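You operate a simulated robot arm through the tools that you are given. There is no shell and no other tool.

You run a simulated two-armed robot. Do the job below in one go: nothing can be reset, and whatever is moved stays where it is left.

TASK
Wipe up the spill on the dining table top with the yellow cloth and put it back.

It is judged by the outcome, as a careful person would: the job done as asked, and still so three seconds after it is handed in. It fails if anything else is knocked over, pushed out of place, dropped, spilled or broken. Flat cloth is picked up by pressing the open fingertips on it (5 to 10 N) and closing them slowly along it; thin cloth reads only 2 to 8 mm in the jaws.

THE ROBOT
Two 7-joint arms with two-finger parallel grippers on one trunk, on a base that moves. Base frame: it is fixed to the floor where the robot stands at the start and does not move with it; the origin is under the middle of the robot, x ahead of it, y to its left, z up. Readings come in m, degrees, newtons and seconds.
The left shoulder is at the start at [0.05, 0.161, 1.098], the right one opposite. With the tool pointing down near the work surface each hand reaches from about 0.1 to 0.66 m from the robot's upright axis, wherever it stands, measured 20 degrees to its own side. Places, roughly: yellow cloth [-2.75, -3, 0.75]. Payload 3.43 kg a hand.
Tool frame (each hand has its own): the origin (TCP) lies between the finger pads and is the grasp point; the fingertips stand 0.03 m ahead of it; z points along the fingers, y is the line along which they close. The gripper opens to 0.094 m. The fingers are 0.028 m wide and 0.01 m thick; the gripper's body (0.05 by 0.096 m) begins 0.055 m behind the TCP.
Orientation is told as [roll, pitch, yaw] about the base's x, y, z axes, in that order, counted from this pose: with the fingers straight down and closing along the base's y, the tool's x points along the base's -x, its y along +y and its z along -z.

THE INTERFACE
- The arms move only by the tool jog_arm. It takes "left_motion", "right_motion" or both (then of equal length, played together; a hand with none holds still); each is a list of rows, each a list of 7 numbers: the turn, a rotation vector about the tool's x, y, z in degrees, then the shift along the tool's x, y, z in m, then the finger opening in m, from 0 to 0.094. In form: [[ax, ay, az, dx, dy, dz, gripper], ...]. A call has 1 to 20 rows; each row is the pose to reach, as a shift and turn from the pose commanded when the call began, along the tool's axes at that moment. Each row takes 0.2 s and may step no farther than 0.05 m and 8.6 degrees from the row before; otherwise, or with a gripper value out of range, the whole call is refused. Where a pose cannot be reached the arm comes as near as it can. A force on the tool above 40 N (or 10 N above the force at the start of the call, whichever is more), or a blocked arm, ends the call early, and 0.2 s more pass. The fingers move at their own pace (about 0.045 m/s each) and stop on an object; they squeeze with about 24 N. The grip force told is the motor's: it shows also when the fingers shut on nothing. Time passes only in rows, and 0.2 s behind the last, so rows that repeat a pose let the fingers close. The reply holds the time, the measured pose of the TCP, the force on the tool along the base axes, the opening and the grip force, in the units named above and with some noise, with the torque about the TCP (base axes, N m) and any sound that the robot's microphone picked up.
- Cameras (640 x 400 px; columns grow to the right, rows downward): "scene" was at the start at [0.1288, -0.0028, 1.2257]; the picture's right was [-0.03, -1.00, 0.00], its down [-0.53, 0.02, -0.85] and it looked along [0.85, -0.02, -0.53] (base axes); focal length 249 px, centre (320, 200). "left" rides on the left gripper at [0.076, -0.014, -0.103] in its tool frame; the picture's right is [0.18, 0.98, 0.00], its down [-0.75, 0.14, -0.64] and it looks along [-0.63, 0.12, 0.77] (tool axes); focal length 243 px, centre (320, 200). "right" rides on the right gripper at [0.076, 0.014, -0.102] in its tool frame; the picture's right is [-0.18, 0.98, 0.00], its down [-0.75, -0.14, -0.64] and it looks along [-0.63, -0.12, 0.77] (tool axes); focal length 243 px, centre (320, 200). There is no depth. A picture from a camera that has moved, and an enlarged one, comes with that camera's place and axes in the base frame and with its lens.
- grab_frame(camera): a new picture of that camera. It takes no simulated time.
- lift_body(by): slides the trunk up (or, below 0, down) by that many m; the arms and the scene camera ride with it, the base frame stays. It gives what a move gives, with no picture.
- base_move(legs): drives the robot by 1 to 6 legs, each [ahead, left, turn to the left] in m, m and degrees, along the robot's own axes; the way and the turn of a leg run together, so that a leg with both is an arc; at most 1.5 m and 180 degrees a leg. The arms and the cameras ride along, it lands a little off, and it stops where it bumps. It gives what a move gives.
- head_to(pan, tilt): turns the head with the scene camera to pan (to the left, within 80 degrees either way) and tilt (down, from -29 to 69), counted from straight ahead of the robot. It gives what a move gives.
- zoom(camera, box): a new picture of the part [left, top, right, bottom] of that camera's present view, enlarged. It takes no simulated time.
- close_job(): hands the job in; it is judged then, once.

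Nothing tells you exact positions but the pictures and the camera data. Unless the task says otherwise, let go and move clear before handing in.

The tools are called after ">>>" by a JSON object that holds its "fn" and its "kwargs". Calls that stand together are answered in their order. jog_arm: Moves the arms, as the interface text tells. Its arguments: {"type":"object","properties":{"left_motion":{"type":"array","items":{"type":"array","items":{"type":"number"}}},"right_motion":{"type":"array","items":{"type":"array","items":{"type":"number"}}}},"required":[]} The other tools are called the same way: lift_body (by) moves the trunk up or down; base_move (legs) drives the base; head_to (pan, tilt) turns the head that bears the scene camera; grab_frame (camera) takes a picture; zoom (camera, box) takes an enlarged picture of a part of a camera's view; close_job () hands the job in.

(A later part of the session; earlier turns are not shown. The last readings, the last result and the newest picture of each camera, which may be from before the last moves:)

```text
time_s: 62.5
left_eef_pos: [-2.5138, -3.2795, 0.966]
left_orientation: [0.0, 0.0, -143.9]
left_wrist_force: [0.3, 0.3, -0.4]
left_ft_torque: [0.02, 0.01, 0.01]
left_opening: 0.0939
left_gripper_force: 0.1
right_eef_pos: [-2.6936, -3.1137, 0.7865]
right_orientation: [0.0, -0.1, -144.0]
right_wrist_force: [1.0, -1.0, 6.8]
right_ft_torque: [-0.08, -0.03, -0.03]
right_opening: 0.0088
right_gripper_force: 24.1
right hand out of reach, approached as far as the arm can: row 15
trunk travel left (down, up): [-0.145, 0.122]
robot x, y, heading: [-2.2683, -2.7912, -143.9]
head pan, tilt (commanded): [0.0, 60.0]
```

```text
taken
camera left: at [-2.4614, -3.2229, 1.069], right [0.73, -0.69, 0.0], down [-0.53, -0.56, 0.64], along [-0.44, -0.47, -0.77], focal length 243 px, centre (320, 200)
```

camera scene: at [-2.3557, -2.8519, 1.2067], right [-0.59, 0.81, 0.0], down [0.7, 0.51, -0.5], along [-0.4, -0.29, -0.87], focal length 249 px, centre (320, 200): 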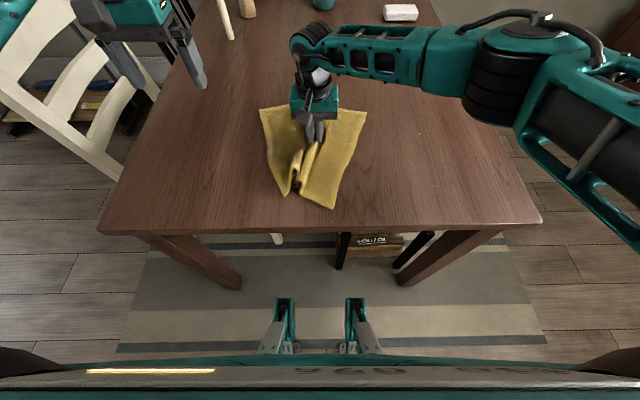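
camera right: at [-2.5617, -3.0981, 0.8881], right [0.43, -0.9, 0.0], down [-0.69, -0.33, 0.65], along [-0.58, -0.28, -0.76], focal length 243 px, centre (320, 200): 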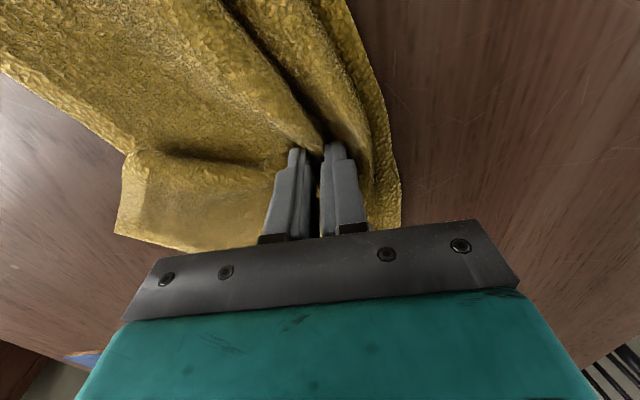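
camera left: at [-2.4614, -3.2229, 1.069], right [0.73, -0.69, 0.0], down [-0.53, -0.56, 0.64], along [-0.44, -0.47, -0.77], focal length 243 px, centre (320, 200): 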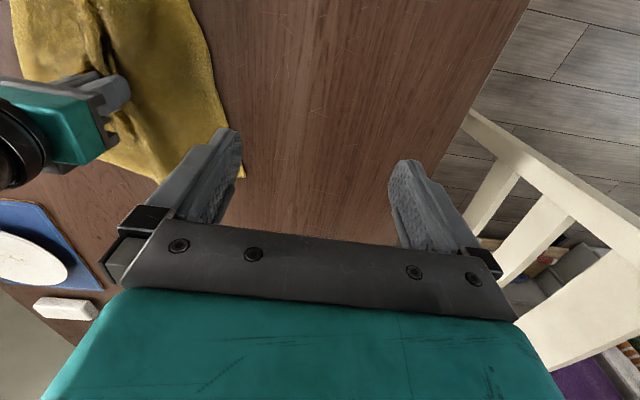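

The near-centre and far strokes are done. I'll add strokes over the near side of the patch, then move the cloth right to uncover the spot and inspect.

>>> {"fn": "jog_arm", "kwargs": {"right_motion": [[0, 0, 0, 0.02, 0.0, 0.0, 0.0], [0, 0, 0, 0.04, 0.0, 0.0, 0.0], [0, 0, 0, 0.06, 0.0, 0.0, 0.0], [0, 0, 0, 0.08, 0.0, 0.0, 0.0], [0, 0, 0, 0.08, 0.025, 0.0, 0.0], [0, 0, 0, 0.08, 0.05, 0.0, 0.0], [0, 0, 0, 0.08, 0.075, 0.0, 0.0], [0, 0, 0, 0.08, 0.1, 0.0, 0.0], [0, 0, 0, 0.06, 0.1, 0.0, 0.0], [0, 0, 0, 0.06, 0.075, 0.0, 0.0], [0, 0, 0, 0.06, 0.05, 0.0, 0.0], [0, 0, 0, 0.06, 0.025, 0.0, 0.0], [0, 0, 0, 0.04, 0.025, 0.0, 0.0], [0, 0, 0, 0.04, 0.05, 0.0, 0.0], [0, 0, 0, 0.04, 0.075, 0.0, 0.0], [0, 0, 0, 0.04, 0.05, 0.0, 0.0], [0, 0, 0, 0.04, 0.025, 0.0, 0.0], [0, 0, 0, 0.04, 0.0, 0.0, 0.0], [0, 0, 0, 0.04, -0.025, 0.0, 0.0], [0, 0, 0, 0.04, -0.05, 0.0, 0.0]]}}

>>> {"fn": "grab_frame", "kwargs": {"camera": "scene"}}

>>> {"fn": "grab_frame", "kwargs": {"camera": "left"}}

```text
time_s: 66.7
left_eef_pos: [-2.5142, -3.2793, 0.9659]
left_orientation: [0.0, -0.1, -143.9]
left_wrist_force: [0.3, 0.4, -0.2]
left_ft_torque: [0.03, 0.02, 0.0]
left_opening: 0.0941
left_gripper_force: 0.0
right_eef_pos: [-2.691, -3.0496, 0.7848]
right_orientation: [0.0, -0.1, -143.9]
right_wrist_force: [0.6, -1.8, 7.4]
right_ft_torque: [-0.1, -0.05, 0.01]
right_opening: 0.0087
right_gripper_force: 23.8
trunk travel left (down, up): [-0.145, 0.122]
robot x, y, heading: [-2.2682, -2.7885, -144.1]
head pan, tilt (commanded): [0.0, 60.0]
```

```text
taken
camera scene: at [-2.3556, -2.8518, 1.2067], right [-0.59, 0.81, 0.0], down [0.7, 0.51, -0.5], along [-0.4, -0.29, -0.87], focal length 249 px, centre (320, 200)
```

scene: 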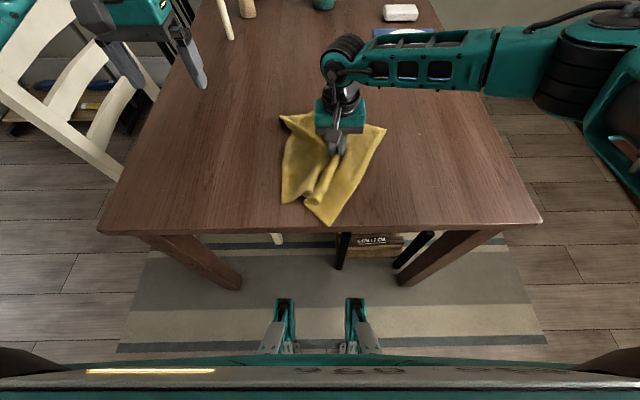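

```text
taken
camera left: at [-2.4613, -3.2229, 1.069], right [0.73, -0.69, 0.0], down [-0.53, -0.56, 0.64], along [-0.44, -0.47, -0.77], focal length 243 px, centre (320, 200)
```

left: 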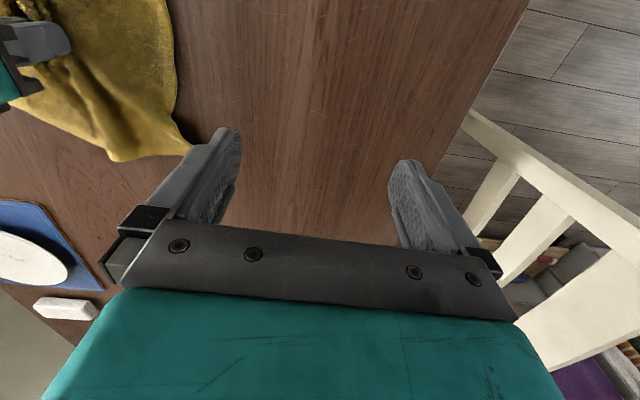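

The spot is still under the cloth's left half. I'll draw the cloth further right, slightly lifted, so the spot is uncovered for inspection.

>>> {"fn": "jog_arm", "kwargs": {"right_motion": [[0, 0, 0, 0.0, -0.01, -0.006, 0.0], [0, 0, 0, 0.0, -0.03, -0.01, 0.0], [0, 0, 0, 0.0, -0.055, -0.01, 0.0], [0, 0, 0, 0.0, -0.08, -0.01, 0.0], [0, 0, 0, 0.0, -0.105, -0.01, 0.0], [0, 0, 0, 0.0, -0.13, -0.01, 0.0], [0, 0, 0, 0.0, -0.13, -0.01, 0.0]]}}

>>> {"fn": "grab_frame", "kwargs": {"camera": "scene"}}

>>> {"fn": "grab_frame", "kwargs": {"camera": "left"}}

>>> {"fn": "zoom", "kwargs": {"camera": "scene", "box": [220, 100, 380, 200]}}

```text
time_s: 68.3
left_eef_pos: [-2.5147, -3.2798, 0.9651]
left_orientation: [0.0, -0.1, -143.8]
left_wrist_force: [0.1, -0.9, -0.5]
left_ft_torque: [0.02, -0.01, -0.02]
left_opening: 0.0937
left_gripper_force: 0.1
right_eef_pos: [-2.7676, -2.9456, 0.7958]
right_orientation: [-0.1, 0.0, -143.9]
right_wrist_force: [0.6, -0.3, -0.2]
right_ft_torque: [-0.03, 0.01, -0.04]
right_opening: 0.0088
right_gripper_force: 23.5
trunk travel left (down, up): [-0.145, 0.122]
robot x, y, heading: [-2.2696, -2.7867, -144.0]
head pan, tilt (commanded): [0.0, 60.0]
```

```text
taken
camera scene: at [-2.356, -2.8522, 1.2067], right [-0.59, 0.81, 0.0], down [0.7, 0.51, -0.5], along [-0.4, -0.29, -0.87], focal length 249 px, centre (320, 200)
```

scene: 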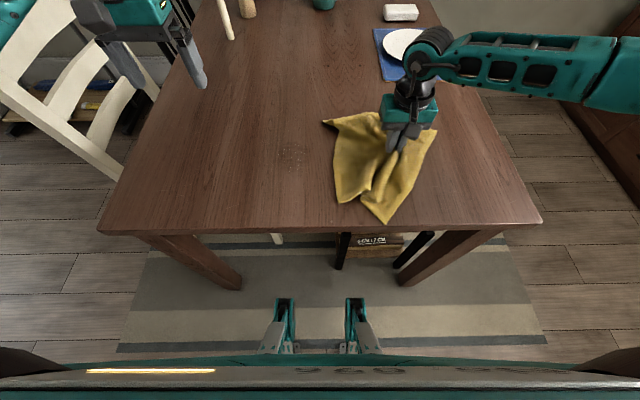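

```text
taken
camera left: at [-2.4616, -3.2232, 1.0688], right [0.73, -0.69, 0.0], down [-0.53, -0.56, 0.64], along [-0.44, -0.47, -0.77], focal length 243 px, centre (320, 200)
```

left: 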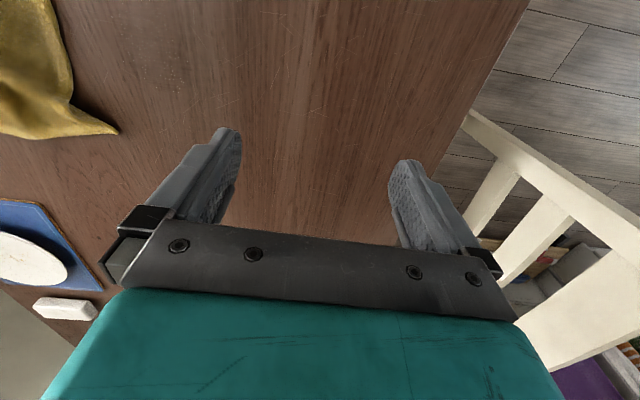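

```text
4.00 times, centred on (300, 150) of scene
camera zoom: at [-2.356, -2.8522, 1.2067], right [-0.59, 0.81, 0.0], down [0.7, 0.51, -0.5], along [-0.4, -0.29, -0.87], focal length 996 px, centre (400, 400)
```

zoom: 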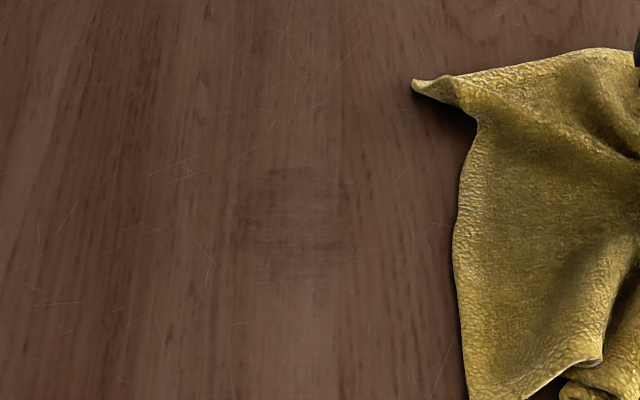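

The patch is mostly gone but I see a faint mottled remnant. I'll look closer from both cameras.

>>> {"fn": "zoom", "kwargs": {"camera": "left", "box": [90, 0, 250, 100]}}

>>> {"fn": "zoom", "kwargs": {"camera": "scene", "box": [264, 130, 328, 170]}}

```text
4.00 times, centred on (170, 50) of left
camera zoom: at [-2.4616, -3.2232, 1.0688], right [0.73, -0.69, 0.0], down [-0.53, -0.56, 0.64], along [-0.44, -0.47, -0.77], focal length 970 px, centre (920, 800)
```

zoom: 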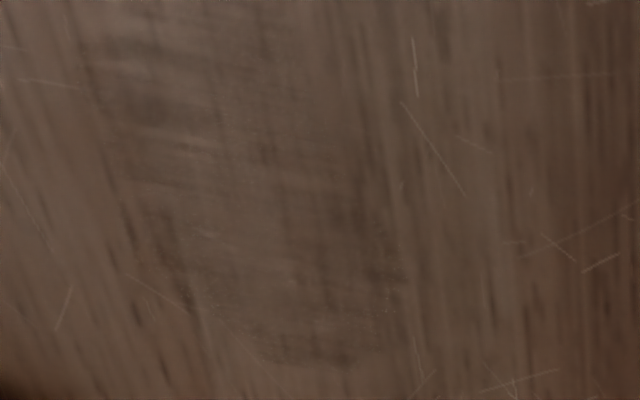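

```text
10.00 times, centred on (296, 150) of scene
camera zoom: at [-2.356, -2.8522, 1.2067], right [-0.59, 0.81, 0.0], down [0.7, 0.51, -0.5], along [-0.4, -0.29, -0.87], focal length 2489 px, centre (560, 700)
```

zoom: 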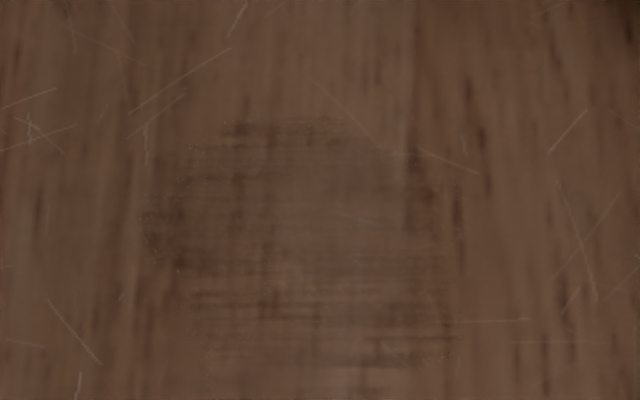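

A faint disc about 7.5 cm across remains at [-2.635, -3.131], so it needs more rubbing. I'll go back with the cloth and make denser strokes with slightly firmer pressure.

>>> {"fn": "jog_arm", "kwargs": {"right_motion": [[0, 0, 0, 0.0, 0.03, 0, 0], [0, 0, 0, 0.01, 0.07, 0, 0], [0, 0, 0, 0.025, 0.11, 0, 0], [0, 0, 0, 0.035, 0.15, 0, 0], [0, 0, 0, 0.035, 0.17, 0.006, 0], [0, 0, 0, 0.035, 0.18, 0.011, 0], [0, 0, 0, 0.035, 0.21, 0.011, 0], [0, 0, 0, 0.035, 0.24, 0.011, 0], [0, 0, 0, 0.035, 0.27, 0.011, 0], [0, 0, 0, 0.035, 0.29, 0.011, 0], [0, 0, 0, 0.02, 0.29, 0.011, 0], [0, 0, 0, 0.02, 0.26, 0.011, 0], [0, 0, 0, 0.02, 0.23, 0.011, 0], [0, 0, 0, 0.02, 0.2, 0.011, 0], [0, 0, 0, 0.02, 0.17, 0.011, 0], [0, 0, 0, 0.005, 0.17, 0.011, 0], [0, 0, 0, 0.005, 0.2, 0.011, 0], [0, 0, 0, 0.005, 0.23, 0.011, 0], [0, 0, 0, 0.005, 0.26, 0.011, 0], [0, 0, 0, 0.005, 0.285, 0.011, 0]]}}

>>> {"fn": "grab_frame", "kwargs": {"camera": "scene"}}

```text
time_s: 72.5
left_eef_pos: [-2.514, -3.2767, 0.9668]
left_orientation: [0.1, -0.1, -143.8]
left_wrist_force: [0.3, 0.7, 0.2]
left_ft_torque: [-0.01, -0.03, -0.01]
left_opening: 0.0939
left_gripper_force: 0.1
right_eef_pos: [-2.5957, -3.1721, 0.7872]
right_orientation: [0.0, -0.3, -143.9]
right_wrist_force: [-4.8, 7.6, 27.0]
right_ft_torque: [0.01, -0.03, -0.04]
right_opening: 0.0083
right_gripper_force: 23.8
trunk travel left (down, up): [-0.145, 0.122]
robot x, y, heading: [-2.2674, -2.7919, -143.6]
head pan, tilt (commanded): [0.0, 60.0]
```

```text
taken
camera scene: at [-2.3549, -2.8501, 1.207], right [-0.59, 0.81, 0.0], down [0.7, 0.51, -0.5], along [-0.41, -0.3, -0.86], focal length 249 px, centre (320, 200)
```

scene: 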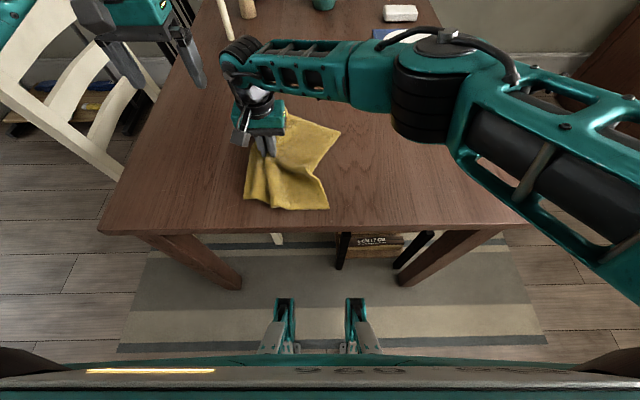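

The right hand comes within a few centimetres of the idle left hand, so I'll move the left hand back, left and up out of the way before continuing.

>>> {"fn": "jog_arm", "kwargs": {"left_motion": [[0, 0, 0, 0.0, 0.02, -0.02, 0.094], [0, 0, 0, 0.02, 0.04, -0.04, 0.094], [0, 0, 0, 0.04, 0.05, -0.06, 0.094], [0, 0, 0, 0.07, 0.06, -0.08, 0.094], [0, 0, 0, 0.1, 0.07, -0.1, 0.094], [0, 0, 0, 0.13, 0.08, -0.11, 0.094], [0, 0, 0, 0.15, 0.08, -0.12, 0.094]], "right_motion": [[0, 0, 0, 0, 0, -0.0015, 0], [0, 0, 0, 0, 0, -0.0015, 0], [0, 0, 0, 0, 0, -0.0015, 0], [0, 0, 0, 0, 0, -0.0015, 0], [0, 0, 0, 0, 0, -0.0015, 0], [0, 0, 0, 0, 0, -0.0015, 0], [0, 0, 0, 0, 0, -0.0015, 0]]}}

>>> {"fn": "grab_frame", "kwargs": {"camera": "scene"}}

```text
time_s: 74.1
left_eef_pos: [-2.3462, -3.2542, 1.0864]
left_orientation: [0.0, 0.0, -143.9]
left_wrist_force: [-0.5, -0.4, -0.2]
left_ft_torque: [0.03, 0.0, -0.04]
left_opening: 0.0939
left_gripper_force: 0.1
right_eef_pos: [-2.5953, -3.1717, 0.7871]
right_orientation: [0.0, -0.2, -143.9]
right_wrist_force: [-5.4, 3.4, 22.4]
right_ft_torque: [0.02, 0.01, -0.03]
right_opening: 0.0083
right_gripper_force: 23.8
trunk travel left (down, up): [-0.145, 0.122]
robot x, y, heading: [-2.2693, -2.7884, -143.9]
head pan, tilt (commanded): [0.0, 60.0]
```

```text
taken
camera scene: at [-2.3554, -2.8508, 1.2068], right [-0.59, 0.81, 0.0], down [0.7, 0.51, -0.5], along [-0.4, -0.3, -0.87], focal length 249 px, centre (320, 200)
```

scene: 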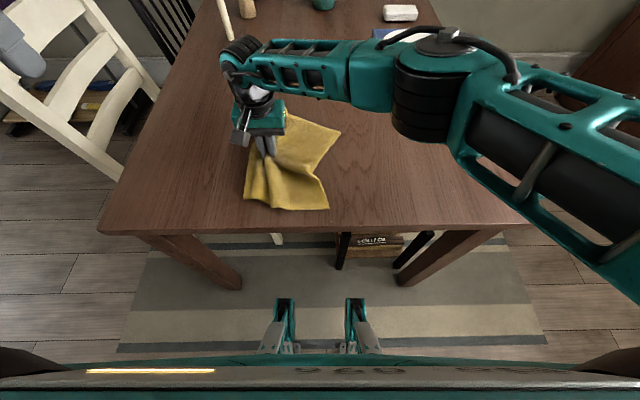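

The left hand is clear. I'll continue with strokes over the far half of the patch, plus some fore-aft strokes.

>>> {"fn": "jog_arm", "kwargs": {"right_motion": [[0, 0, 0, -0.018, 0, 0, 0], [0, 0, 0, -0.018, -0.03, 0, 0], [0, 0, 0, -0.018, -0.06, 0, 0], [0, 0, 0, -0.018, -0.09, 0, 0], [0, 0, 0, -0.018, -0.115, 0, 0], [0, 0, 0, -0.03, -0.115, 0, 0], [0, 0, 0, -0.03, -0.085, 0, 0], [0, 0, 0, -0.03, -0.055, 0, 0], [0, 0, 0, -0.03, -0.025, 0, 0], [0, 0, 0, -0.03, -0.0, 0, 0], [0, 0, 0, -0.042, -0.01, 0, 0], [0, 0, 0, -0.042, -0.035, 0, 0], [0, 0, 0, -0.042, -0.06, 0, 0], [0, 0, 0, -0.042, -0.09, 0, 0], [0, 0, 0, -0.042, -0.115, 0, 0], [0, 0, 0, -0.01, -0.11, 0, 0], [0, 0, 0, 0.02, -0.1, 0, 0], [0, 0, 0, 0.02, -0.07, 0, 0], [0, 0, 0, -0.01, -0.07, 0, 0], [0, 0, 0, -0.04, -0.07, 0, 0]]}}

>>> {"fn": "grab_frame", "kwargs": {"camera": "right"}}

```text
time_s: 78.3
left_eef_pos: [-2.345, -3.2548, 1.0853]
left_orientation: [0.0, -0.1, -143.9]
left_wrist_force: [0.5, 0.7, 0.0]
left_ft_torque: [-0.01, 0.01, -0.01]
left_opening: 0.094
left_gripper_force: 0.1
right_eef_pos: [-2.668, -3.1398, 0.7872]
right_orientation: [0.0, 0.0, -143.8]
right_wrist_force: [5.4, 2.5, 15.5]
right_ft_torque: [-0.05, -0.27, 0.01]
right_opening: 0.0088
right_gripper_force: 24.1
right hand out of reach, approached as far as the arm can: row 10, 11
trunk travel left (down, up): [-0.145, 0.122]
robot x, y, heading: [-2.2649, -2.7919, -144.0]
head pan, tilt (commanded): [0.0, 60.0]
```

```text
taken
camera right: at [-2.5981, -3.1065, 0.8893], right [0.43, -0.9, 0.0], down [-0.69, -0.33, 0.64], along [-0.58, -0.28, -0.77], focal length 243 px, centre (320, 200)
```

right: 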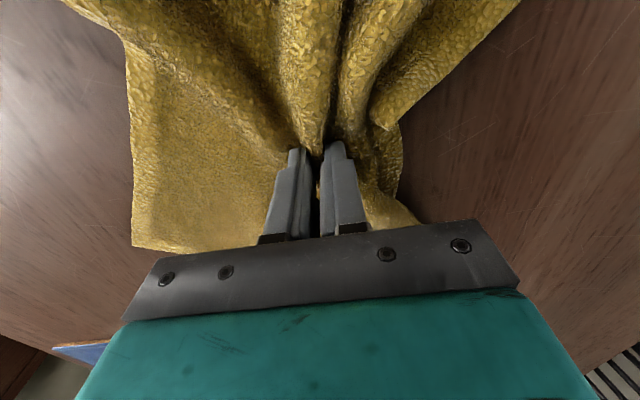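

I'll add a set of fore-aft strokes across the patch's full width.

>>> {"fn": "jog_arm", "kwargs": {"right_motion": [[0, 0, 0, 0.02, 0.0, 0, 0], [0, 0, 0, 0.047, 0.0, 0, 0], [0, 0, 0, 0.074, 0.0, 0, 0], [0, 0, 0, 0.074, 0.014, 0, 0], [0, 0, 0, 0.047, 0.014, 0, 0], [0, 0, 0, 0.02, 0.014, 0, 0], [0, 0, 0, -0.008, 0.014, 0, 0], [0, 0, 0, -0.008, 0.03, 0, 0], [0, 0, 0, 0.02, 0.03, 0, 0], [0, 0, 0, 0.047, 0.03, 0, 0], [0, 0, 0, 0.074, 0.03, 0, 0], [0, 0, 0, 0.074, 0.045, 0, 0], [0, 0, 0, 0.047, 0.045, 0, 0], [0, 0, 0, 0.02, 0.045, 0, 0], [0, 0, 0, -0.003, 0.045, 0, 0], [0, 0, 0, 0.02, 0.02, 0, 0], [0, 0, 0, 0.02, -0.016, 0, 0], [0, 0, 0, 0.0, -0.016, 0, 0], [0, 0, 0, 0.03, -0.016, 0, 0], [0, 0, 0, 0.06, -0.016, 0, 0]]}}

>>> {"fn": "jog_arm", "kwargs": {"right_motion": [[0, 0, 0, -0.01, -0.01, -0.006, 0], [0, 0, 0, -0.02, -0.04, -0.01, 0], [0, 0, 0, -0.02, -0.07, -0.01, 0], [0, 0, 0, -0.02, -0.1, -0.01, 0], [0, 0, 0, -0.02, -0.13, -0.01, 0], [0, 0, 0, -0.02, -0.16, -0.01, 0], [0, 0, 0, -0.02, -0.19, -0.01, 0], [0, 0, 0, -0.02, -0.19, -0.01, 0]]}}

>>> {"fn": "grab_frame", "kwargs": {"camera": "scene"}}

>>> {"fn": "zoom", "kwargs": {"camera": "scene", "box": [248, 125, 328, 175]}}

```text
time_s: 82.5
left_eef_pos: [-2.3458, -3.2541, 1.0861]
left_orientation: [0.0, -0.1, -144.0]
left_wrist_force: [-0.1, -0.4, 0.6]
left_ft_torque: [0.02, 0.02, 0.01]
left_opening: 0.0941
left_gripper_force: 0.1
right_eef_pos: [-2.6306, -3.0912, 0.7872]
right_orientation: [0.0, -0.3, -144.1]
right_wrist_force: [-5.9, -4.3, 18.8]
right_ft_torque: [-0.24, 0.01, -0.09]
right_opening: 0.0086
right_gripper_force: 24.4
trunk travel left (down, up): [-0.145, 0.122]
robot x, y, heading: [-2.272, -2.7881, -144.0]
head pan, tilt (commanded): [0.0, 60.0]
```

```text
time_s: 84.3
left_eef_pos: [-2.3461, -3.2541, 1.0851]
left_orientation: [0.0, 0.1, -143.9]
left_wrist_force: [-0.2, 0.2, -0.1]
left_ft_torque: [0.01, 0.01, 0.02]
left_opening: 0.094
left_gripper_force: 0.0
right_eef_pos: [-2.758, -2.9499, 0.7961]
right_orientation: [0.0, -0.1, -143.8]
right_wrist_force: [1.1, 0.2, -0.4]
right_ft_torque: [0.0, 0.02, 0.0]
right_opening: 0.0084
right_gripper_force: 23.6
trunk travel left (down, up): [-0.145, 0.122]
robot x, y, heading: [-2.2715, -2.7873, -143.8]
head pan, tilt (commanded): [0.0, 60.0]
```

```text
taken
camera scene: at [-2.356, -2.8522, 1.2067], right [-0.59, 0.81, 0.0], down [0.7, 0.51, -0.5], along [-0.4, -0.29, -0.87], focal length 249 px, centre (320, 200)
```

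scene: 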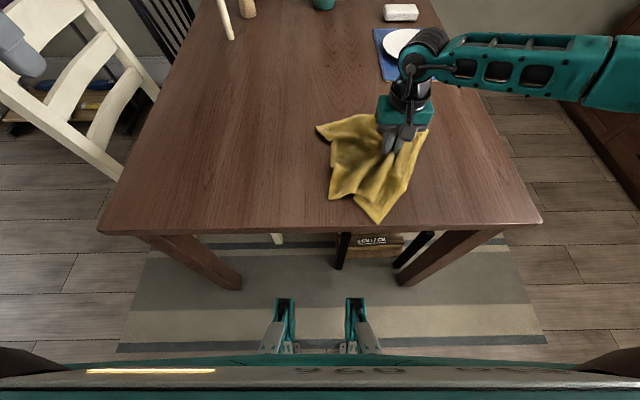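

```text
8.00 times, centred on (288, 150) of scene
camera zoom: at [-2.356, -2.8522, 1.2067], right [-0.59, 0.81, 0.0], down [0.7, 0.51, -0.5], along [-0.4, -0.29, -0.87], focal length 1992 px, centre (576, 600)
```

zoom: 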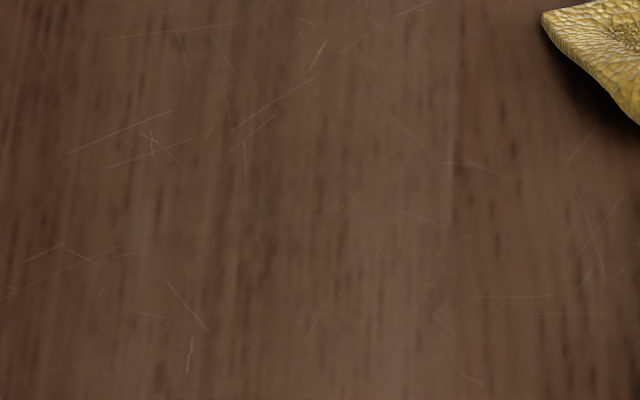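

The patch is nearly gone; only a few pinprick specks seem to remain. I'll zoom in more to decide whether another pass is needed.

>>> {"fn": "zoom", "kwargs": {"camera": "scene", "box": [272, 137, 312, 162]}}

>>> {"fn": "zoom", "kwargs": {"camera": "scene", "box": [220, 100, 380, 200]}}

>>> {"fn": "grab_frame", "kwargs": {"camera": "left"}}

```text
16.00 times, centred on (292, 150) of scene
camera zoom: at [-2.356, -2.8522, 1.2067], right [-0.59, 0.81, 0.0], down [0.7, 0.51, -0.5], along [-0.4, -0.29, -0.87], focal length 3983 px, centre (768, 1008)
```

zoom: 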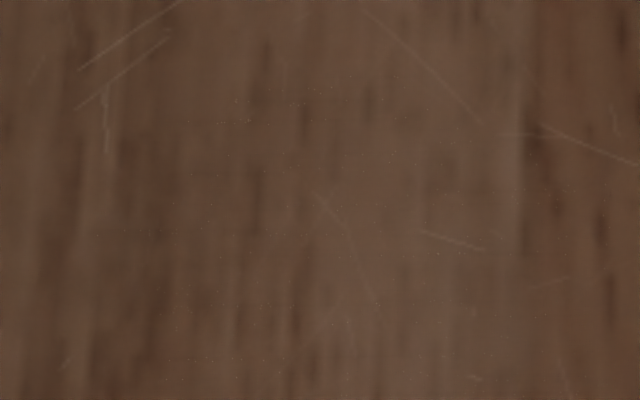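

```text
4.00 times, centred on (300, 150) of scene
camera zoom: at [-2.356, -2.8522, 1.2067], right [-0.59, 0.81, 0.0], down [0.7, 0.51, -0.5], along [-0.4, -0.29, -0.87], focal length 996 px, centre (400, 400)
```

zoom: 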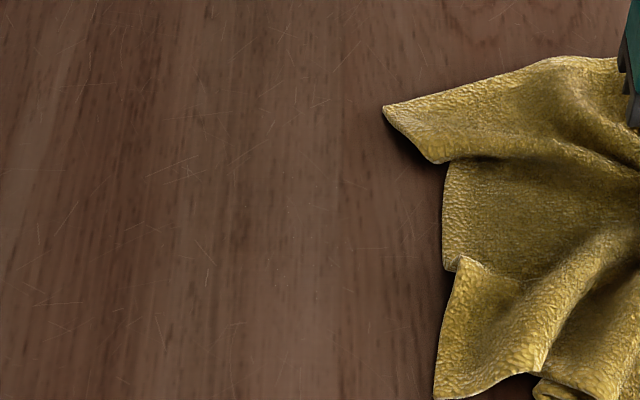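

```text
taken
camera left: at [-2.2939, -3.1994, 1.1891], right [0.73, -0.69, 0.0], down [-0.53, -0.56, 0.64], along [-0.44, -0.47, -0.77], focal length 243 px, centre (320, 200)
```

left: 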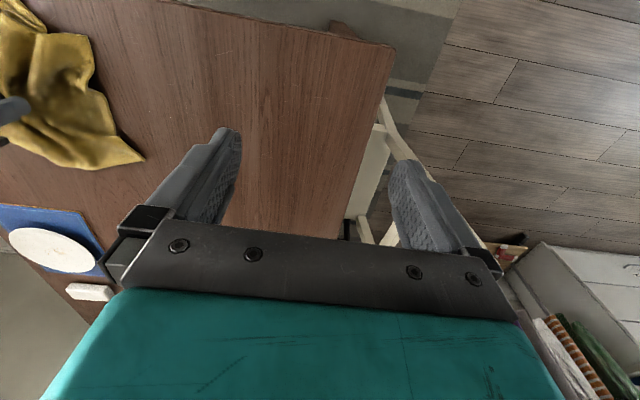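

Only very faint specks are visible. For certainty I'll do one more complete pass over the disc, then bring the cloth back.

>>> {"fn": "jog_arm", "kwargs": {"right_motion": [[0, 0, 0, 0.0, 0.035, 0, 0], [0, 0, 0, 0.0, 0.075, 0, 0], [0, 0, 0, 0.01, 0.115, 0, 0], [0, 0, 0, 0.025, 0.15, 0.004, 0], [0, 0, 0, 0.033, 0.165, 0.01, 0], [0, 0, 0, 0.033, 0.195, 0.01, 0], [0, 0, 0, 0.033, 0.225, 0.01, 0], [0, 0, 0, 0.033, 0.255, 0.01, 0], [0, 0, 0, 0.033, 0.275, 0.01, 0], [0, 0, 0, 0.013, 0.275, 0.01, 0], [0, 0, 0, 0.013, 0.245, 0.01, 0], [0, 0, 0, 0.013, 0.215, 0.01, 0], [0, 0, 0, 0.013, 0.185, 0.01, 0], [0, 0, 0, 0.013, 0.16, 0.01, 0], [0, 0, 0, -0.007, 0.16, 0.01, 0], [0, 0, 0, -0.007, 0.19, 0.01, 0], [0, 0, 0, -0.007, 0.22, 0.01, 0], [0, 0, 0, -0.007, 0.25, 0.01, 0], [0, 0, 0, -0.007, 0.275, 0.01, 0], [0, 0, 0, -0.02, 0.27, 0.01, 0]]}}

>>> {"fn": "jog_arm", "kwargs": {"right_motion": [[0, 0, 0, -0.003, -0.03, 0, 0], [0, 0, 0, -0.003, -0.06, 0, 0], [0, 0, 0, -0.003, -0.09, 0, 0], [0, 0, 0, -0.003, -0.105, 0, 0], [0, 0, 0, -0.02, -0.105, 0, 0], [0, 0, 0, -0.02, -0.075, 0, 0], [0, 0, 0, -0.02, -0.045, 0, 0], [0, 0, 0, -0.02, -0.02, 0, 0], [0, 0, 0, -0.03, -0.03, 0, 0], [0, 0, 0, -0.03, -0.06, 0, 0], [0, 0, 0, -0.03, -0.09, 0, 0], [0, 0, 0, -0.03, -0.105, 0, 0], [0, 0, 0, 0.0, -0.09, 0, 0], [0, 0, 0, 0.03, -0.07, 0, 0], [0, 0, 0, 0.05, -0.05, 0, 0], [0, 0, 0, 0.03, -0.03, 0, 0], [0, 0, 0, 0.0, -0.025, 0, 0], [0, 0, 0, 0.013, -0.051, 0, 0], [0, 0, 0, 0.013, -0.08, 0, 0], [0, 0, 0, 0.013, -0.1, 0, 0]]}}

>>> {"fn": "grab_frame", "kwargs": {"camera": "scene"}}

```text
time_s: 88.5
left_eef_pos: [-2.3469, -3.2553, 1.0855]
left_orientation: [0.0, -0.1, -143.9]
left_wrist_force: [-1.1, 0.8, 0.9]
left_ft_torque: [-0.02, 0.03, -0.01]
left_opening: 0.0939
left_gripper_force: 0.0
right_eef_pos: [-2.6145, -3.1786, 0.7866]
right_orientation: [0.1, 0.1, -143.8]
right_wrist_force: [0.9, 1.2, 3.4]
right_ft_torque: [-0.03, -0.01, -0.03]
right_opening: 0.0083
right_gripper_force: 24.0
trunk travel left (down, up): [-0.145, 0.122]
robot x, y, heading: [-2.2708, -2.7874, -144.0]
head pan, tilt (commanded): [0.0, 60.0]
```

```text
time_s: 92.7
left_eef_pos: [-2.3461, -3.2558, 1.0849]
left_orientation: [-0.1, 0.0, -143.9]
left_wrist_force: [0.7, 0.8, -0.5]
left_ft_torque: [0.0, 0.02, -0.02]
left_opening: 0.094
left_gripper_force: 0.0
right_eef_pos: [-2.6636, -3.0906, 0.7868]
right_orientation: [0.0, -0.1, -143.9]
right_wrist_force: [1.6, -1.9, 7.1]
right_ft_torque: [-0.07, -0.02, -0.01]
right_opening: 0.0078
right_gripper_force: 24.1
trunk travel left (down, up): [-0.145, 0.122]
robot x, y, heading: [-2.2635, -2.7873, -143.7]
head pan, tilt (commanded): [0.0, 60.0]
```

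```text
taken
camera scene: at [-2.3557, -2.8519, 1.2067], right [-0.59, 0.81, 0.0], down [0.7, 0.51, -0.5], along [-0.4, -0.29, -0.87], focal length 249 px, centre (320, 200)
```

scene: 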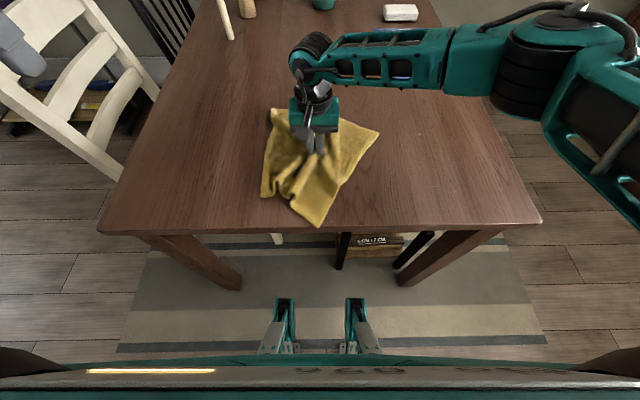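

The spot is covered again by the cloth; next I'll carry the cloth back right toward its original place, centred at [-2.833, -2.872].

>>> {"fn": "jog_arm", "kwargs": {"right_motion": [[0, 0, 0, 0.0, -0.01, -0.008, 0], [0, 0, 0, -0.002, -0.035, -0.015, 0], [0, 0, 0, -0.003, -0.065, -0.015, 0], [0, 0, 0, -0.004, -0.095, -0.015, 0], [0, 0, 0, -0.005, -0.125, -0.015, 0], [0, 0, 0, -0.006, -0.155, -0.015, 0], [0, 0, 0, -0.007, -0.185, -0.015, 0], [0, 0, 0, -0.008, -0.215, -0.015, 0], [0, 0, 0, -0.01, -0.245, -0.015, 0], [0, 0, 0, -0.01, -0.276, -0.015, 0], [0, 0, 0, -0.01, -0.276, -0.015, 0]]}}

>>> {"fn": "grab_frame", "kwargs": {"camera": "scene"}}

>>> {"fn": "zoom", "kwargs": {"camera": "scene", "box": [248, 125, 328, 175]}}

>>> {"fn": "grab_frame", "kwargs": {"camera": "right"}}

```text
time_s: 95.1
left_eef_pos: [-2.3473, -3.255, 1.086]
left_orientation: [-0.1, 0.0, -143.9]
left_wrist_force: [1.1, 0.2, -0.3]
left_ft_torque: [0.01, 0.02, -0.02]
left_opening: 0.0941
left_gripper_force: 0.0
right_eef_pos: [-2.8346, -2.8749, 0.8009]
right_orientation: [0.0, 0.0, -143.9]
right_wrist_force: [-0.4, -0.4, 0.4]
right_ft_torque: [0.0, -0.01, -0.06]
right_opening: 0.0083
right_gripper_force: 24.2
trunk travel left (down, up): [-0.145, 0.122]
robot x, y, heading: [-2.2691, -2.792, -143.6]
head pan, tilt (commanded): [0.0, 60.0]
```

```text
taken
camera scene: at [-2.356, -2.8522, 1.2067], right [-0.59, 0.81, 0.0], down [0.7, 0.51, -0.5], along [-0.4, -0.29, -0.87], focal length 249 px, centre (320, 200)
```

scene: 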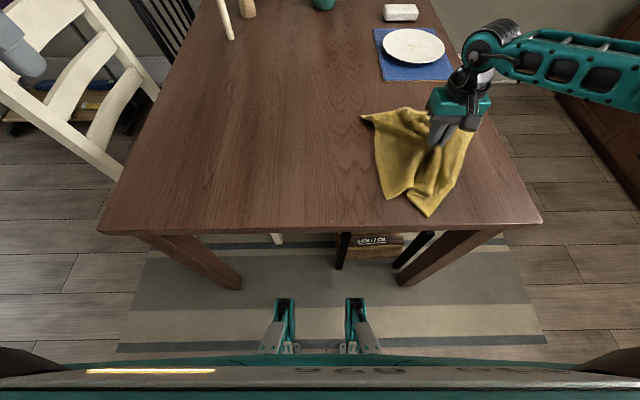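

```text
8.00 times, centred on (288, 150) of scene
camera zoom: at [-2.356, -2.8522, 1.2067], right [-0.59, 0.81, 0.0], down [0.7, 0.51, -0.5], along [-0.4, -0.29, -0.87], focal length 1992 px, centre (576, 600)
```

zoom: 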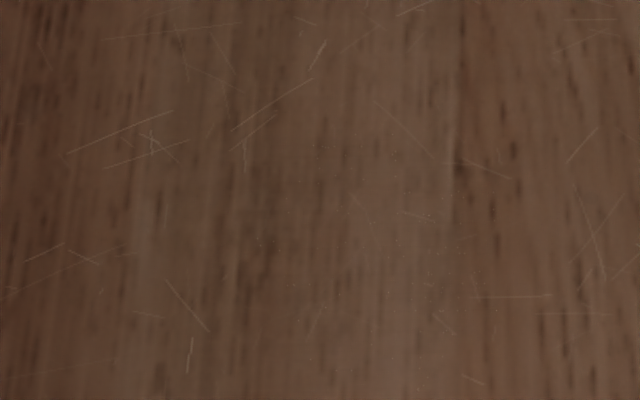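

```text
taken
camera right: at [-2.7658, -2.8411, 0.9027], right [0.43, -0.9, 0.0], down [-0.69, -0.33, 0.64], along [-0.58, -0.28, -0.77], focal length 243 px, centre (320, 200)
```

right: 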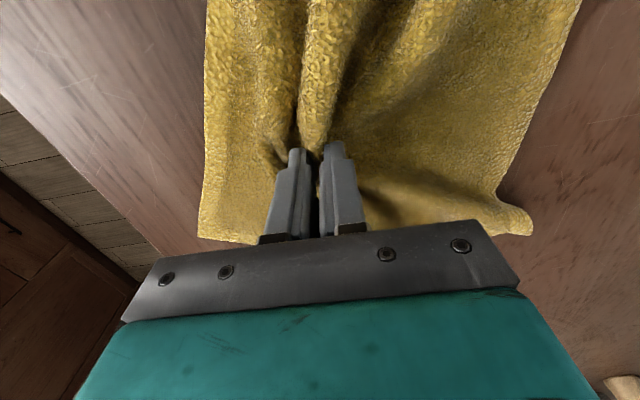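

The cloth is back over its place and the spot looks clean. I'll compare the spot closely once more before letting go of the cloth.

>>> {"fn": "zoom", "kwargs": {"camera": "scene", "box": [272, 137, 312, 162]}}

>>> {"fn": "head_to", "kwargs": {"pan": 12, "tilt": 45}}

>>> {"fn": "grab_frame", "kwargs": {"camera": "scene"}}

>>> {"fn": "zoom", "kwargs": {"camera": "scene", "box": [220, 150, 460, 300]}}

```text
16.00 times, centred on (292, 150) of scene
camera zoom: at [-2.356, -2.8522, 1.2067], right [-0.59, 0.81, 0.0], down [0.7, 0.51, -0.5], along [-0.4, -0.29, -0.87], focal length 3983 px, centre (768, 1008)
```

zoom: 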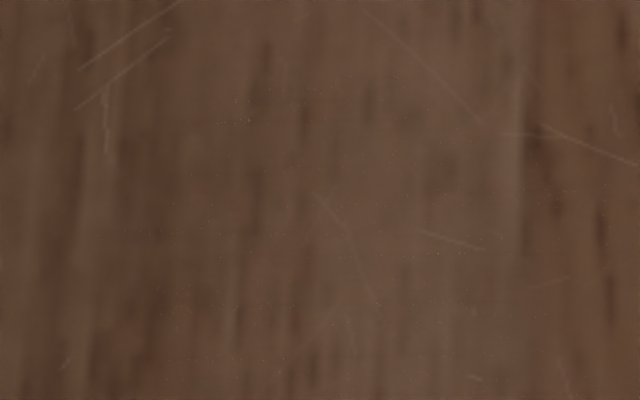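

```text
time_s: 95.8
left_eef_pos: [-2.3469, -3.2553, 1.0853]
left_orientation: [0.1, 0.0, -143.9]
left_wrist_force: [-0.3, -0.2, 1.2]
left_ft_torque: [0.0, 0.02, 0.0]
left_opening: 0.0939
left_gripper_force: 0.0
right_eef_pos: [-2.8342, -2.8748, 0.8004]
right_orientation: [-0.1, 0.0, -143.8]
right_wrist_force: [1.1, 0.3, -0.4]
right_ft_torque: [-0.02, -0.02, -0.04]
right_opening: 0.0081
right_gripper_force: 24.0
trunk travel left (down, up): [-0.145, 0.122]
robot x, y, heading: [-2.272, -2.7888, -144.0]
head pan, tilt (commanded): [12.0, 45.0]
```

```text
taken
camera scene: at [-2.3565, -2.8733, 1.2261], right [-0.74, 0.67, 0.0], down [0.47, 0.53, -0.71], along [-0.47, -0.53, -0.71], focal length 249 px, centre (320, 200)
```

scene: 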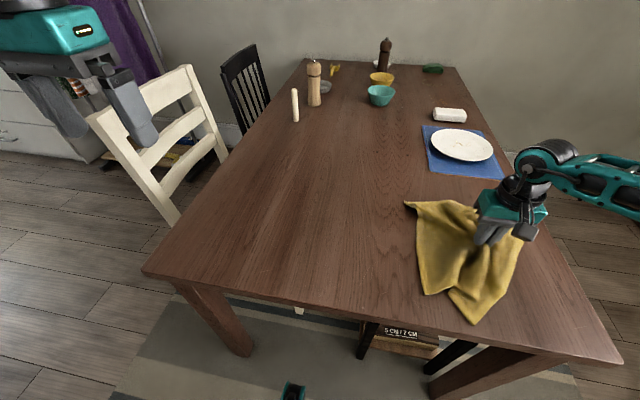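

```text
2.67 times, centred on (340, 225) of scene
camera zoom: at [-2.3565, -2.8733, 1.2261], right [-0.74, 0.67, 0.0], down [0.47, 0.53, -0.71], along [-0.47, -0.53, -0.71], focal length 664 px, centre (267, 133)
```

zoom: 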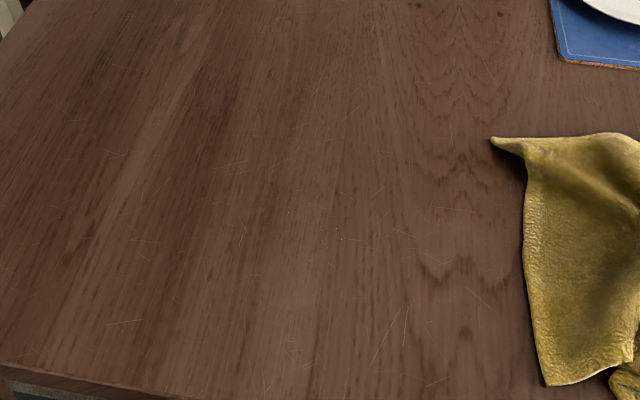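

The tabletop looks clean where the spill was. I'll now lower the cloth onto its original spot, open the fingers gently and rise clear to see how it lies.

>>> {"fn": "jog_arm", "kwargs": {"right_motion": [[0, 0, 0, 0, 0, 0.006, 0], [0, 0, 0, 0, 0, 0.012, 0], [0, 0, 0, 0, 0, 0.012, 0.02], [0, 0, 0, 0, 0, 0.01, 0.04], [0, 0, 0, 0, 0, 0.008, 0.05], [0, 0, 0, 0, 0, 0.008, 0.05], [0, 0, 0, 0, 0, -0.01, 0.05], [0, 0, 0, 0, 0, -0.04, 0.05], [0, 0, 0, 0, 0, -0.08, 0.05], [0, 0, 0, 0, 0, -0.12, 0.05], [0, 0, 0, 0, 0, -0.15, 0.05], [0, 0, 0, 0.04, 0, -0.17, 0.05]]}}

>>> {"fn": "head_to", "kwargs": {"pan": -15, "tilt": 60}}

>>> {"fn": "grab_frame", "kwargs": {"camera": "scene"}}

>>> {"fn": "grab_frame", "kwargs": {"camera": "right"}}

```text
time_s: 98.4
left_eef_pos: [-2.3465, -3.2557, 1.0857]
left_orientation: [0.0, -0.1, -143.9]
left_wrist_force: [0.1, 0.1, -0.9]
left_ft_torque: [0.0, 0.0, 0.0]
left_opening: 0.0937
left_gripper_force: 0.1
right_eef_pos: [-2.8008, -2.8486, 0.9733]
right_orientation: [0.0, -0.1, -144.0]
right_wrist_force: [-0.1, -0.1, -0.4]
right_ft_torque: [0.03, 0.03, 0.02]
right_opening: 0.05
right_gripper_force: 0.0
trunk travel left (down, up): [-0.145, 0.122]
robot x, y, heading: [-2.2724, -2.7873, -144.0]
head pan, tilt (commanded): [12.0, 45.0]
```

```text
time_s: 99.3
left_eef_pos: [-2.3467, -3.2563, 1.0862]
left_orientation: [0.0, -0.1, -143.8]
left_wrist_force: [0.4, -0.4, 0.3]
left_ft_torque: [0.02, 0.01, -0.02]
left_opening: 0.094
left_gripper_force: 0.1
right_eef_pos: [-2.8021, -2.8496, 0.9711]
right_orientation: [-0.1, -0.1, -143.9]
right_wrist_force: [0.2, 0.2, -0.9]
right_ft_torque: [0.0, -0.01, 0.01]
right_opening: 0.05
right_gripper_force: 0.0
trunk travel left (down, up): [-0.145, 0.122]
robot x, y, heading: [-2.2682, -2.7885, -143.8]
head pan, tilt (commanded): [-15.0, 60.0]
```

```text
taken
camera scene: at [-2.3643, -2.8369, 1.2067], right [-0.36, 0.93, 0.0], down [0.81, 0.31, -0.5], along [-0.47, -0.18, -0.87], focal length 249 px, centre (320, 200)
```

scene: 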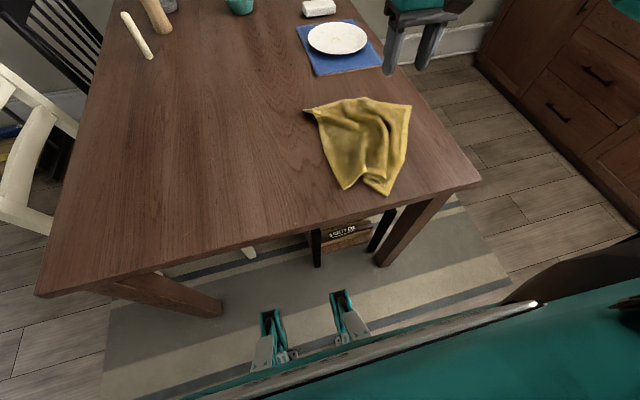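

```text
taken
camera right: at [-2.7329, -2.8169, 1.073], right [0.43, -0.9, 0.0], down [-0.69, -0.33, 0.64], along [-0.58, -0.28, -0.77], focal length 243 px, centre (320, 200)
```

right: 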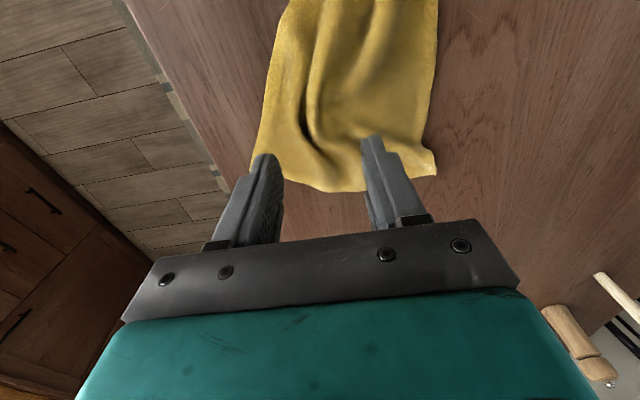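

The cloth is back in its place but rumpled, with the right half pleated. I'll zoom in to see the folds and then spread it by pulling its right edge outward.

>>> {"fn": "zoom", "kwargs": {"camera": "scene", "box": [280, 80, 440, 210]}}

>>> {"fn": "zoom", "kwargs": {"camera": "right", "box": [200, 0, 480, 210]}}

```text
3.08 times, centred on (360, 145) of scene
camera zoom: at [-2.3643, -2.8369, 1.2067], right [-0.36, 0.93, 0.0], down [0.81, 0.31, -0.5], along [-0.47, -0.18, -0.87], focal length 766 px, centre (197, 369)
```

zoom: 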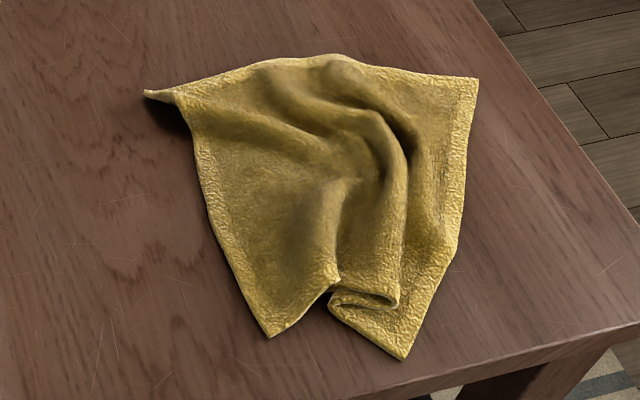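

```text
1.90 times, centred on (340, 105) of right
camera zoom: at [-2.7329, -2.8169, 1.073], right [0.43, -0.9, 0.0], down [-0.69, -0.33, 0.64], along [-0.58, -0.28, -0.77], focal length 462 px, centre (282, 381)
```

zoom: 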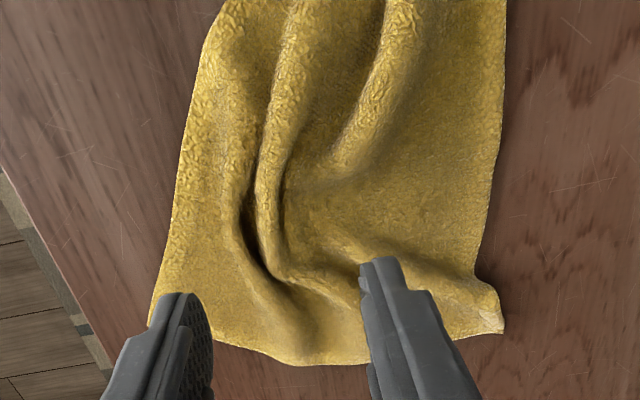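

All four corners are visible: the front-right corner has come about 0.18 m too far left, and the pleats run from there to the middle. I'll press closed fingertips near that corner and drag it right to spread the cloth out flat.

>>> {"fn": "jog_arm", "kwargs": {"right_motion": [[0, 0, 0, 0.035, 0.005, 0.0, 0.02], [0, 0, 0, 0.07, 0.01, 0.02, 0.0], [0, 0, 0, 0.105, 0.014, 0.05, 0.0], [0, 0, 0, 0.105, 0.014, 0.09, 0.0], [0, 0, 0, 0.105, 0.014, 0.13, 0.0], [0, 0, 0, 0.105, 0.014, 0.155, 0.0], [0, 0, 0, 0.105, 0.014, 0.17, 0.0], [0, 0, 0, 0.105, 0.014, 0.176, 0.0], [0, 0, 0, 0.105, 0.014, 0.18, 0.0], [0, 0, 0, 0.105, 0.014, 0.183, 0.0], [0, 0, 0, 0.105, 0.014, 0.183, 0.0]]}}

>>> {"fn": "grab_frame", "kwargs": {"camera": "scene"}}

```text
time_s: 101.7
left_eef_pos: [-2.3474, -3.2555, 1.0855]
left_orientation: [0.0, 0.0, -144.0]
left_wrist_force: [0.0, 0.2, -0.3]
left_ft_torque: [0.01, -0.02, 0.02]
left_opening: 0.0939
left_gripper_force: 0.1
right_eef_pos: [-2.7088, -2.8001, 0.7879]
right_orientation: [0.0, 0.0, -143.8]
right_wrist_force: [0.3, 0.0, 0.2]
right_ft_torque: [-0.02, 0.0, -0.02]
right_opening: 0.0
right_gripper_force: 24.2
trunk travel left (down, up): [-0.145, 0.122]
robot x, y, heading: [-2.2699, -2.7905, -144.1]
head pan, tilt (commanded): [-15.0, 60.0]
```

```text
taken
camera scene: at [-2.3643, -2.8369, 1.2067], right [-0.36, 0.93, 0.0], down [0.81, 0.31, -0.5], along [-0.47, -0.18, -0.87], focal length 249 px, centre (320, 200)
```

scene: 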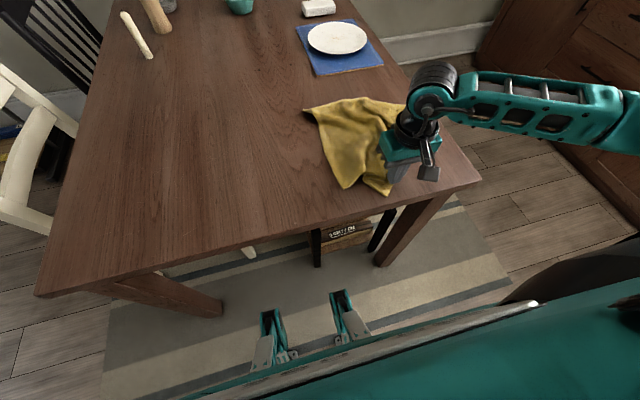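

The fingertips are just above the front-right corner area. I'll press down lightly and drag to the right.

>>> {"fn": "jog_arm", "kwargs": {"right_motion": [[0, 0, 0, 0, 0, 0.003, 0.0], [0, 0, 0, 0, 0, 0.0055, 0.0], [0, 0, 0, 0, 0, 0.0065, 0.0], [0, 0, 0, 0, 0, 0.0065, 0.0]]}}

```text
time_s: 102.7
left_eef_pos: [-2.3456, -3.2543, 1.0857]
left_orientation: [0.0, 0.0, -144.0]
left_wrist_force: [-0.2, 0.3, -0.3]
left_ft_torque: [0.01, 0.02, -0.01]
left_opening: 0.0942
left_gripper_force: 0.1
right_eef_pos: [-2.7092, -2.8004, 0.7833]
right_orientation: [0.0, -0.2, -144.0]
right_wrist_force: [-0.2, 2.0, 15.1]
right_ft_torque: [-0.01, 0.05, -0.03]
right_opening: 0.0
right_gripper_force: 24.2
trunk travel left (down, up): [-0.145, 0.122]
robot x, y, heading: [-2.2694, -2.7907, -143.8]
head pan, tilt (commanded): [-15.0, 60.0]
```

>>> {"fn": "jog_arm", "kwargs": {"right_motion": [[0, 0, 0, 0, 0, -0.0005, 0.0], [0, 0, 0, 0, -0.01, -0.0005, 0.0], [0, 0, 0, 0, -0.025, -0.0005, 0.0], [0, 0, 0, 0, -0.04, -0.0005, 0.0], [0, 0, 0, 0, -0.055, -0.0005, 0.0], [0, 0, 0, 0, -0.07, -0.0005, 0.0], [0, 0, 0, 0, -0.07, -0.0005, 0.0]]}}

>>> {"fn": "grab_frame", "kwargs": {"camera": "scene"}}

>>> {"fn": "grab_frame", "kwargs": {"camera": "right"}}

```text
time_s: 104.3
left_eef_pos: [-2.3463, -3.2557, 1.0853]
left_orientation: [-0.1, -0.1, -144.0]
left_wrist_force: [0.0, -0.3, 0.3]
left_ft_torque: [0.04, 0.01, 0.02]
left_opening: 0.0939
left_gripper_force: 0.1
right_eef_pos: [-2.7492, -2.7434, 0.7828]
right_orientation: [0.0, -0.1, -143.9]
right_wrist_force: [3.4, -3.9, 14.0]
right_ft_torque: [-0.18, -0.04, 0.05]
right_opening: 0.0
right_gripper_force: 24.0
trunk travel left (down, up): [-0.145, 0.122]
robot x, y, heading: [-2.2688, -2.7911, -143.8]
head pan, tilt (commanded): [-15.0, 60.0]
```

```text
taken
camera scene: at [-2.3631, -2.8371, 1.2068], right [-0.36, 0.93, 0.0], down [0.81, 0.31, -0.5], along [-0.47, -0.18, -0.87], focal length 249 px, centre (320, 200)
```

scene: 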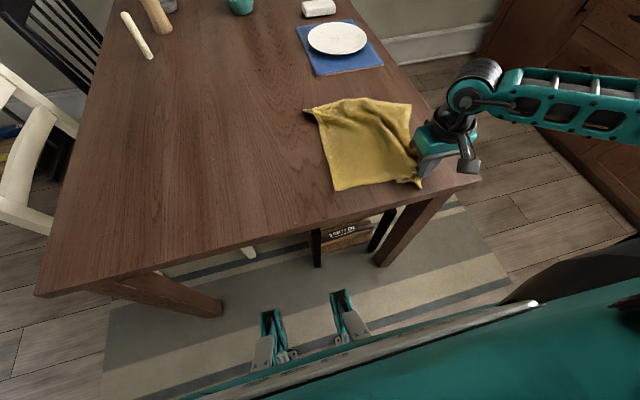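

```text
taken
camera right: at [-2.68, -2.7105, 0.8848], right [0.43, -0.9, 0.0], down [-0.69, -0.33, 0.64], along [-0.58, -0.28, -0.77], focal length 243 px, centre (320, 200)
```

right: 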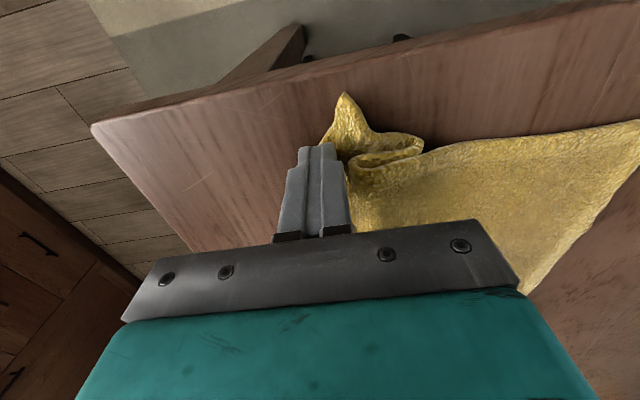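

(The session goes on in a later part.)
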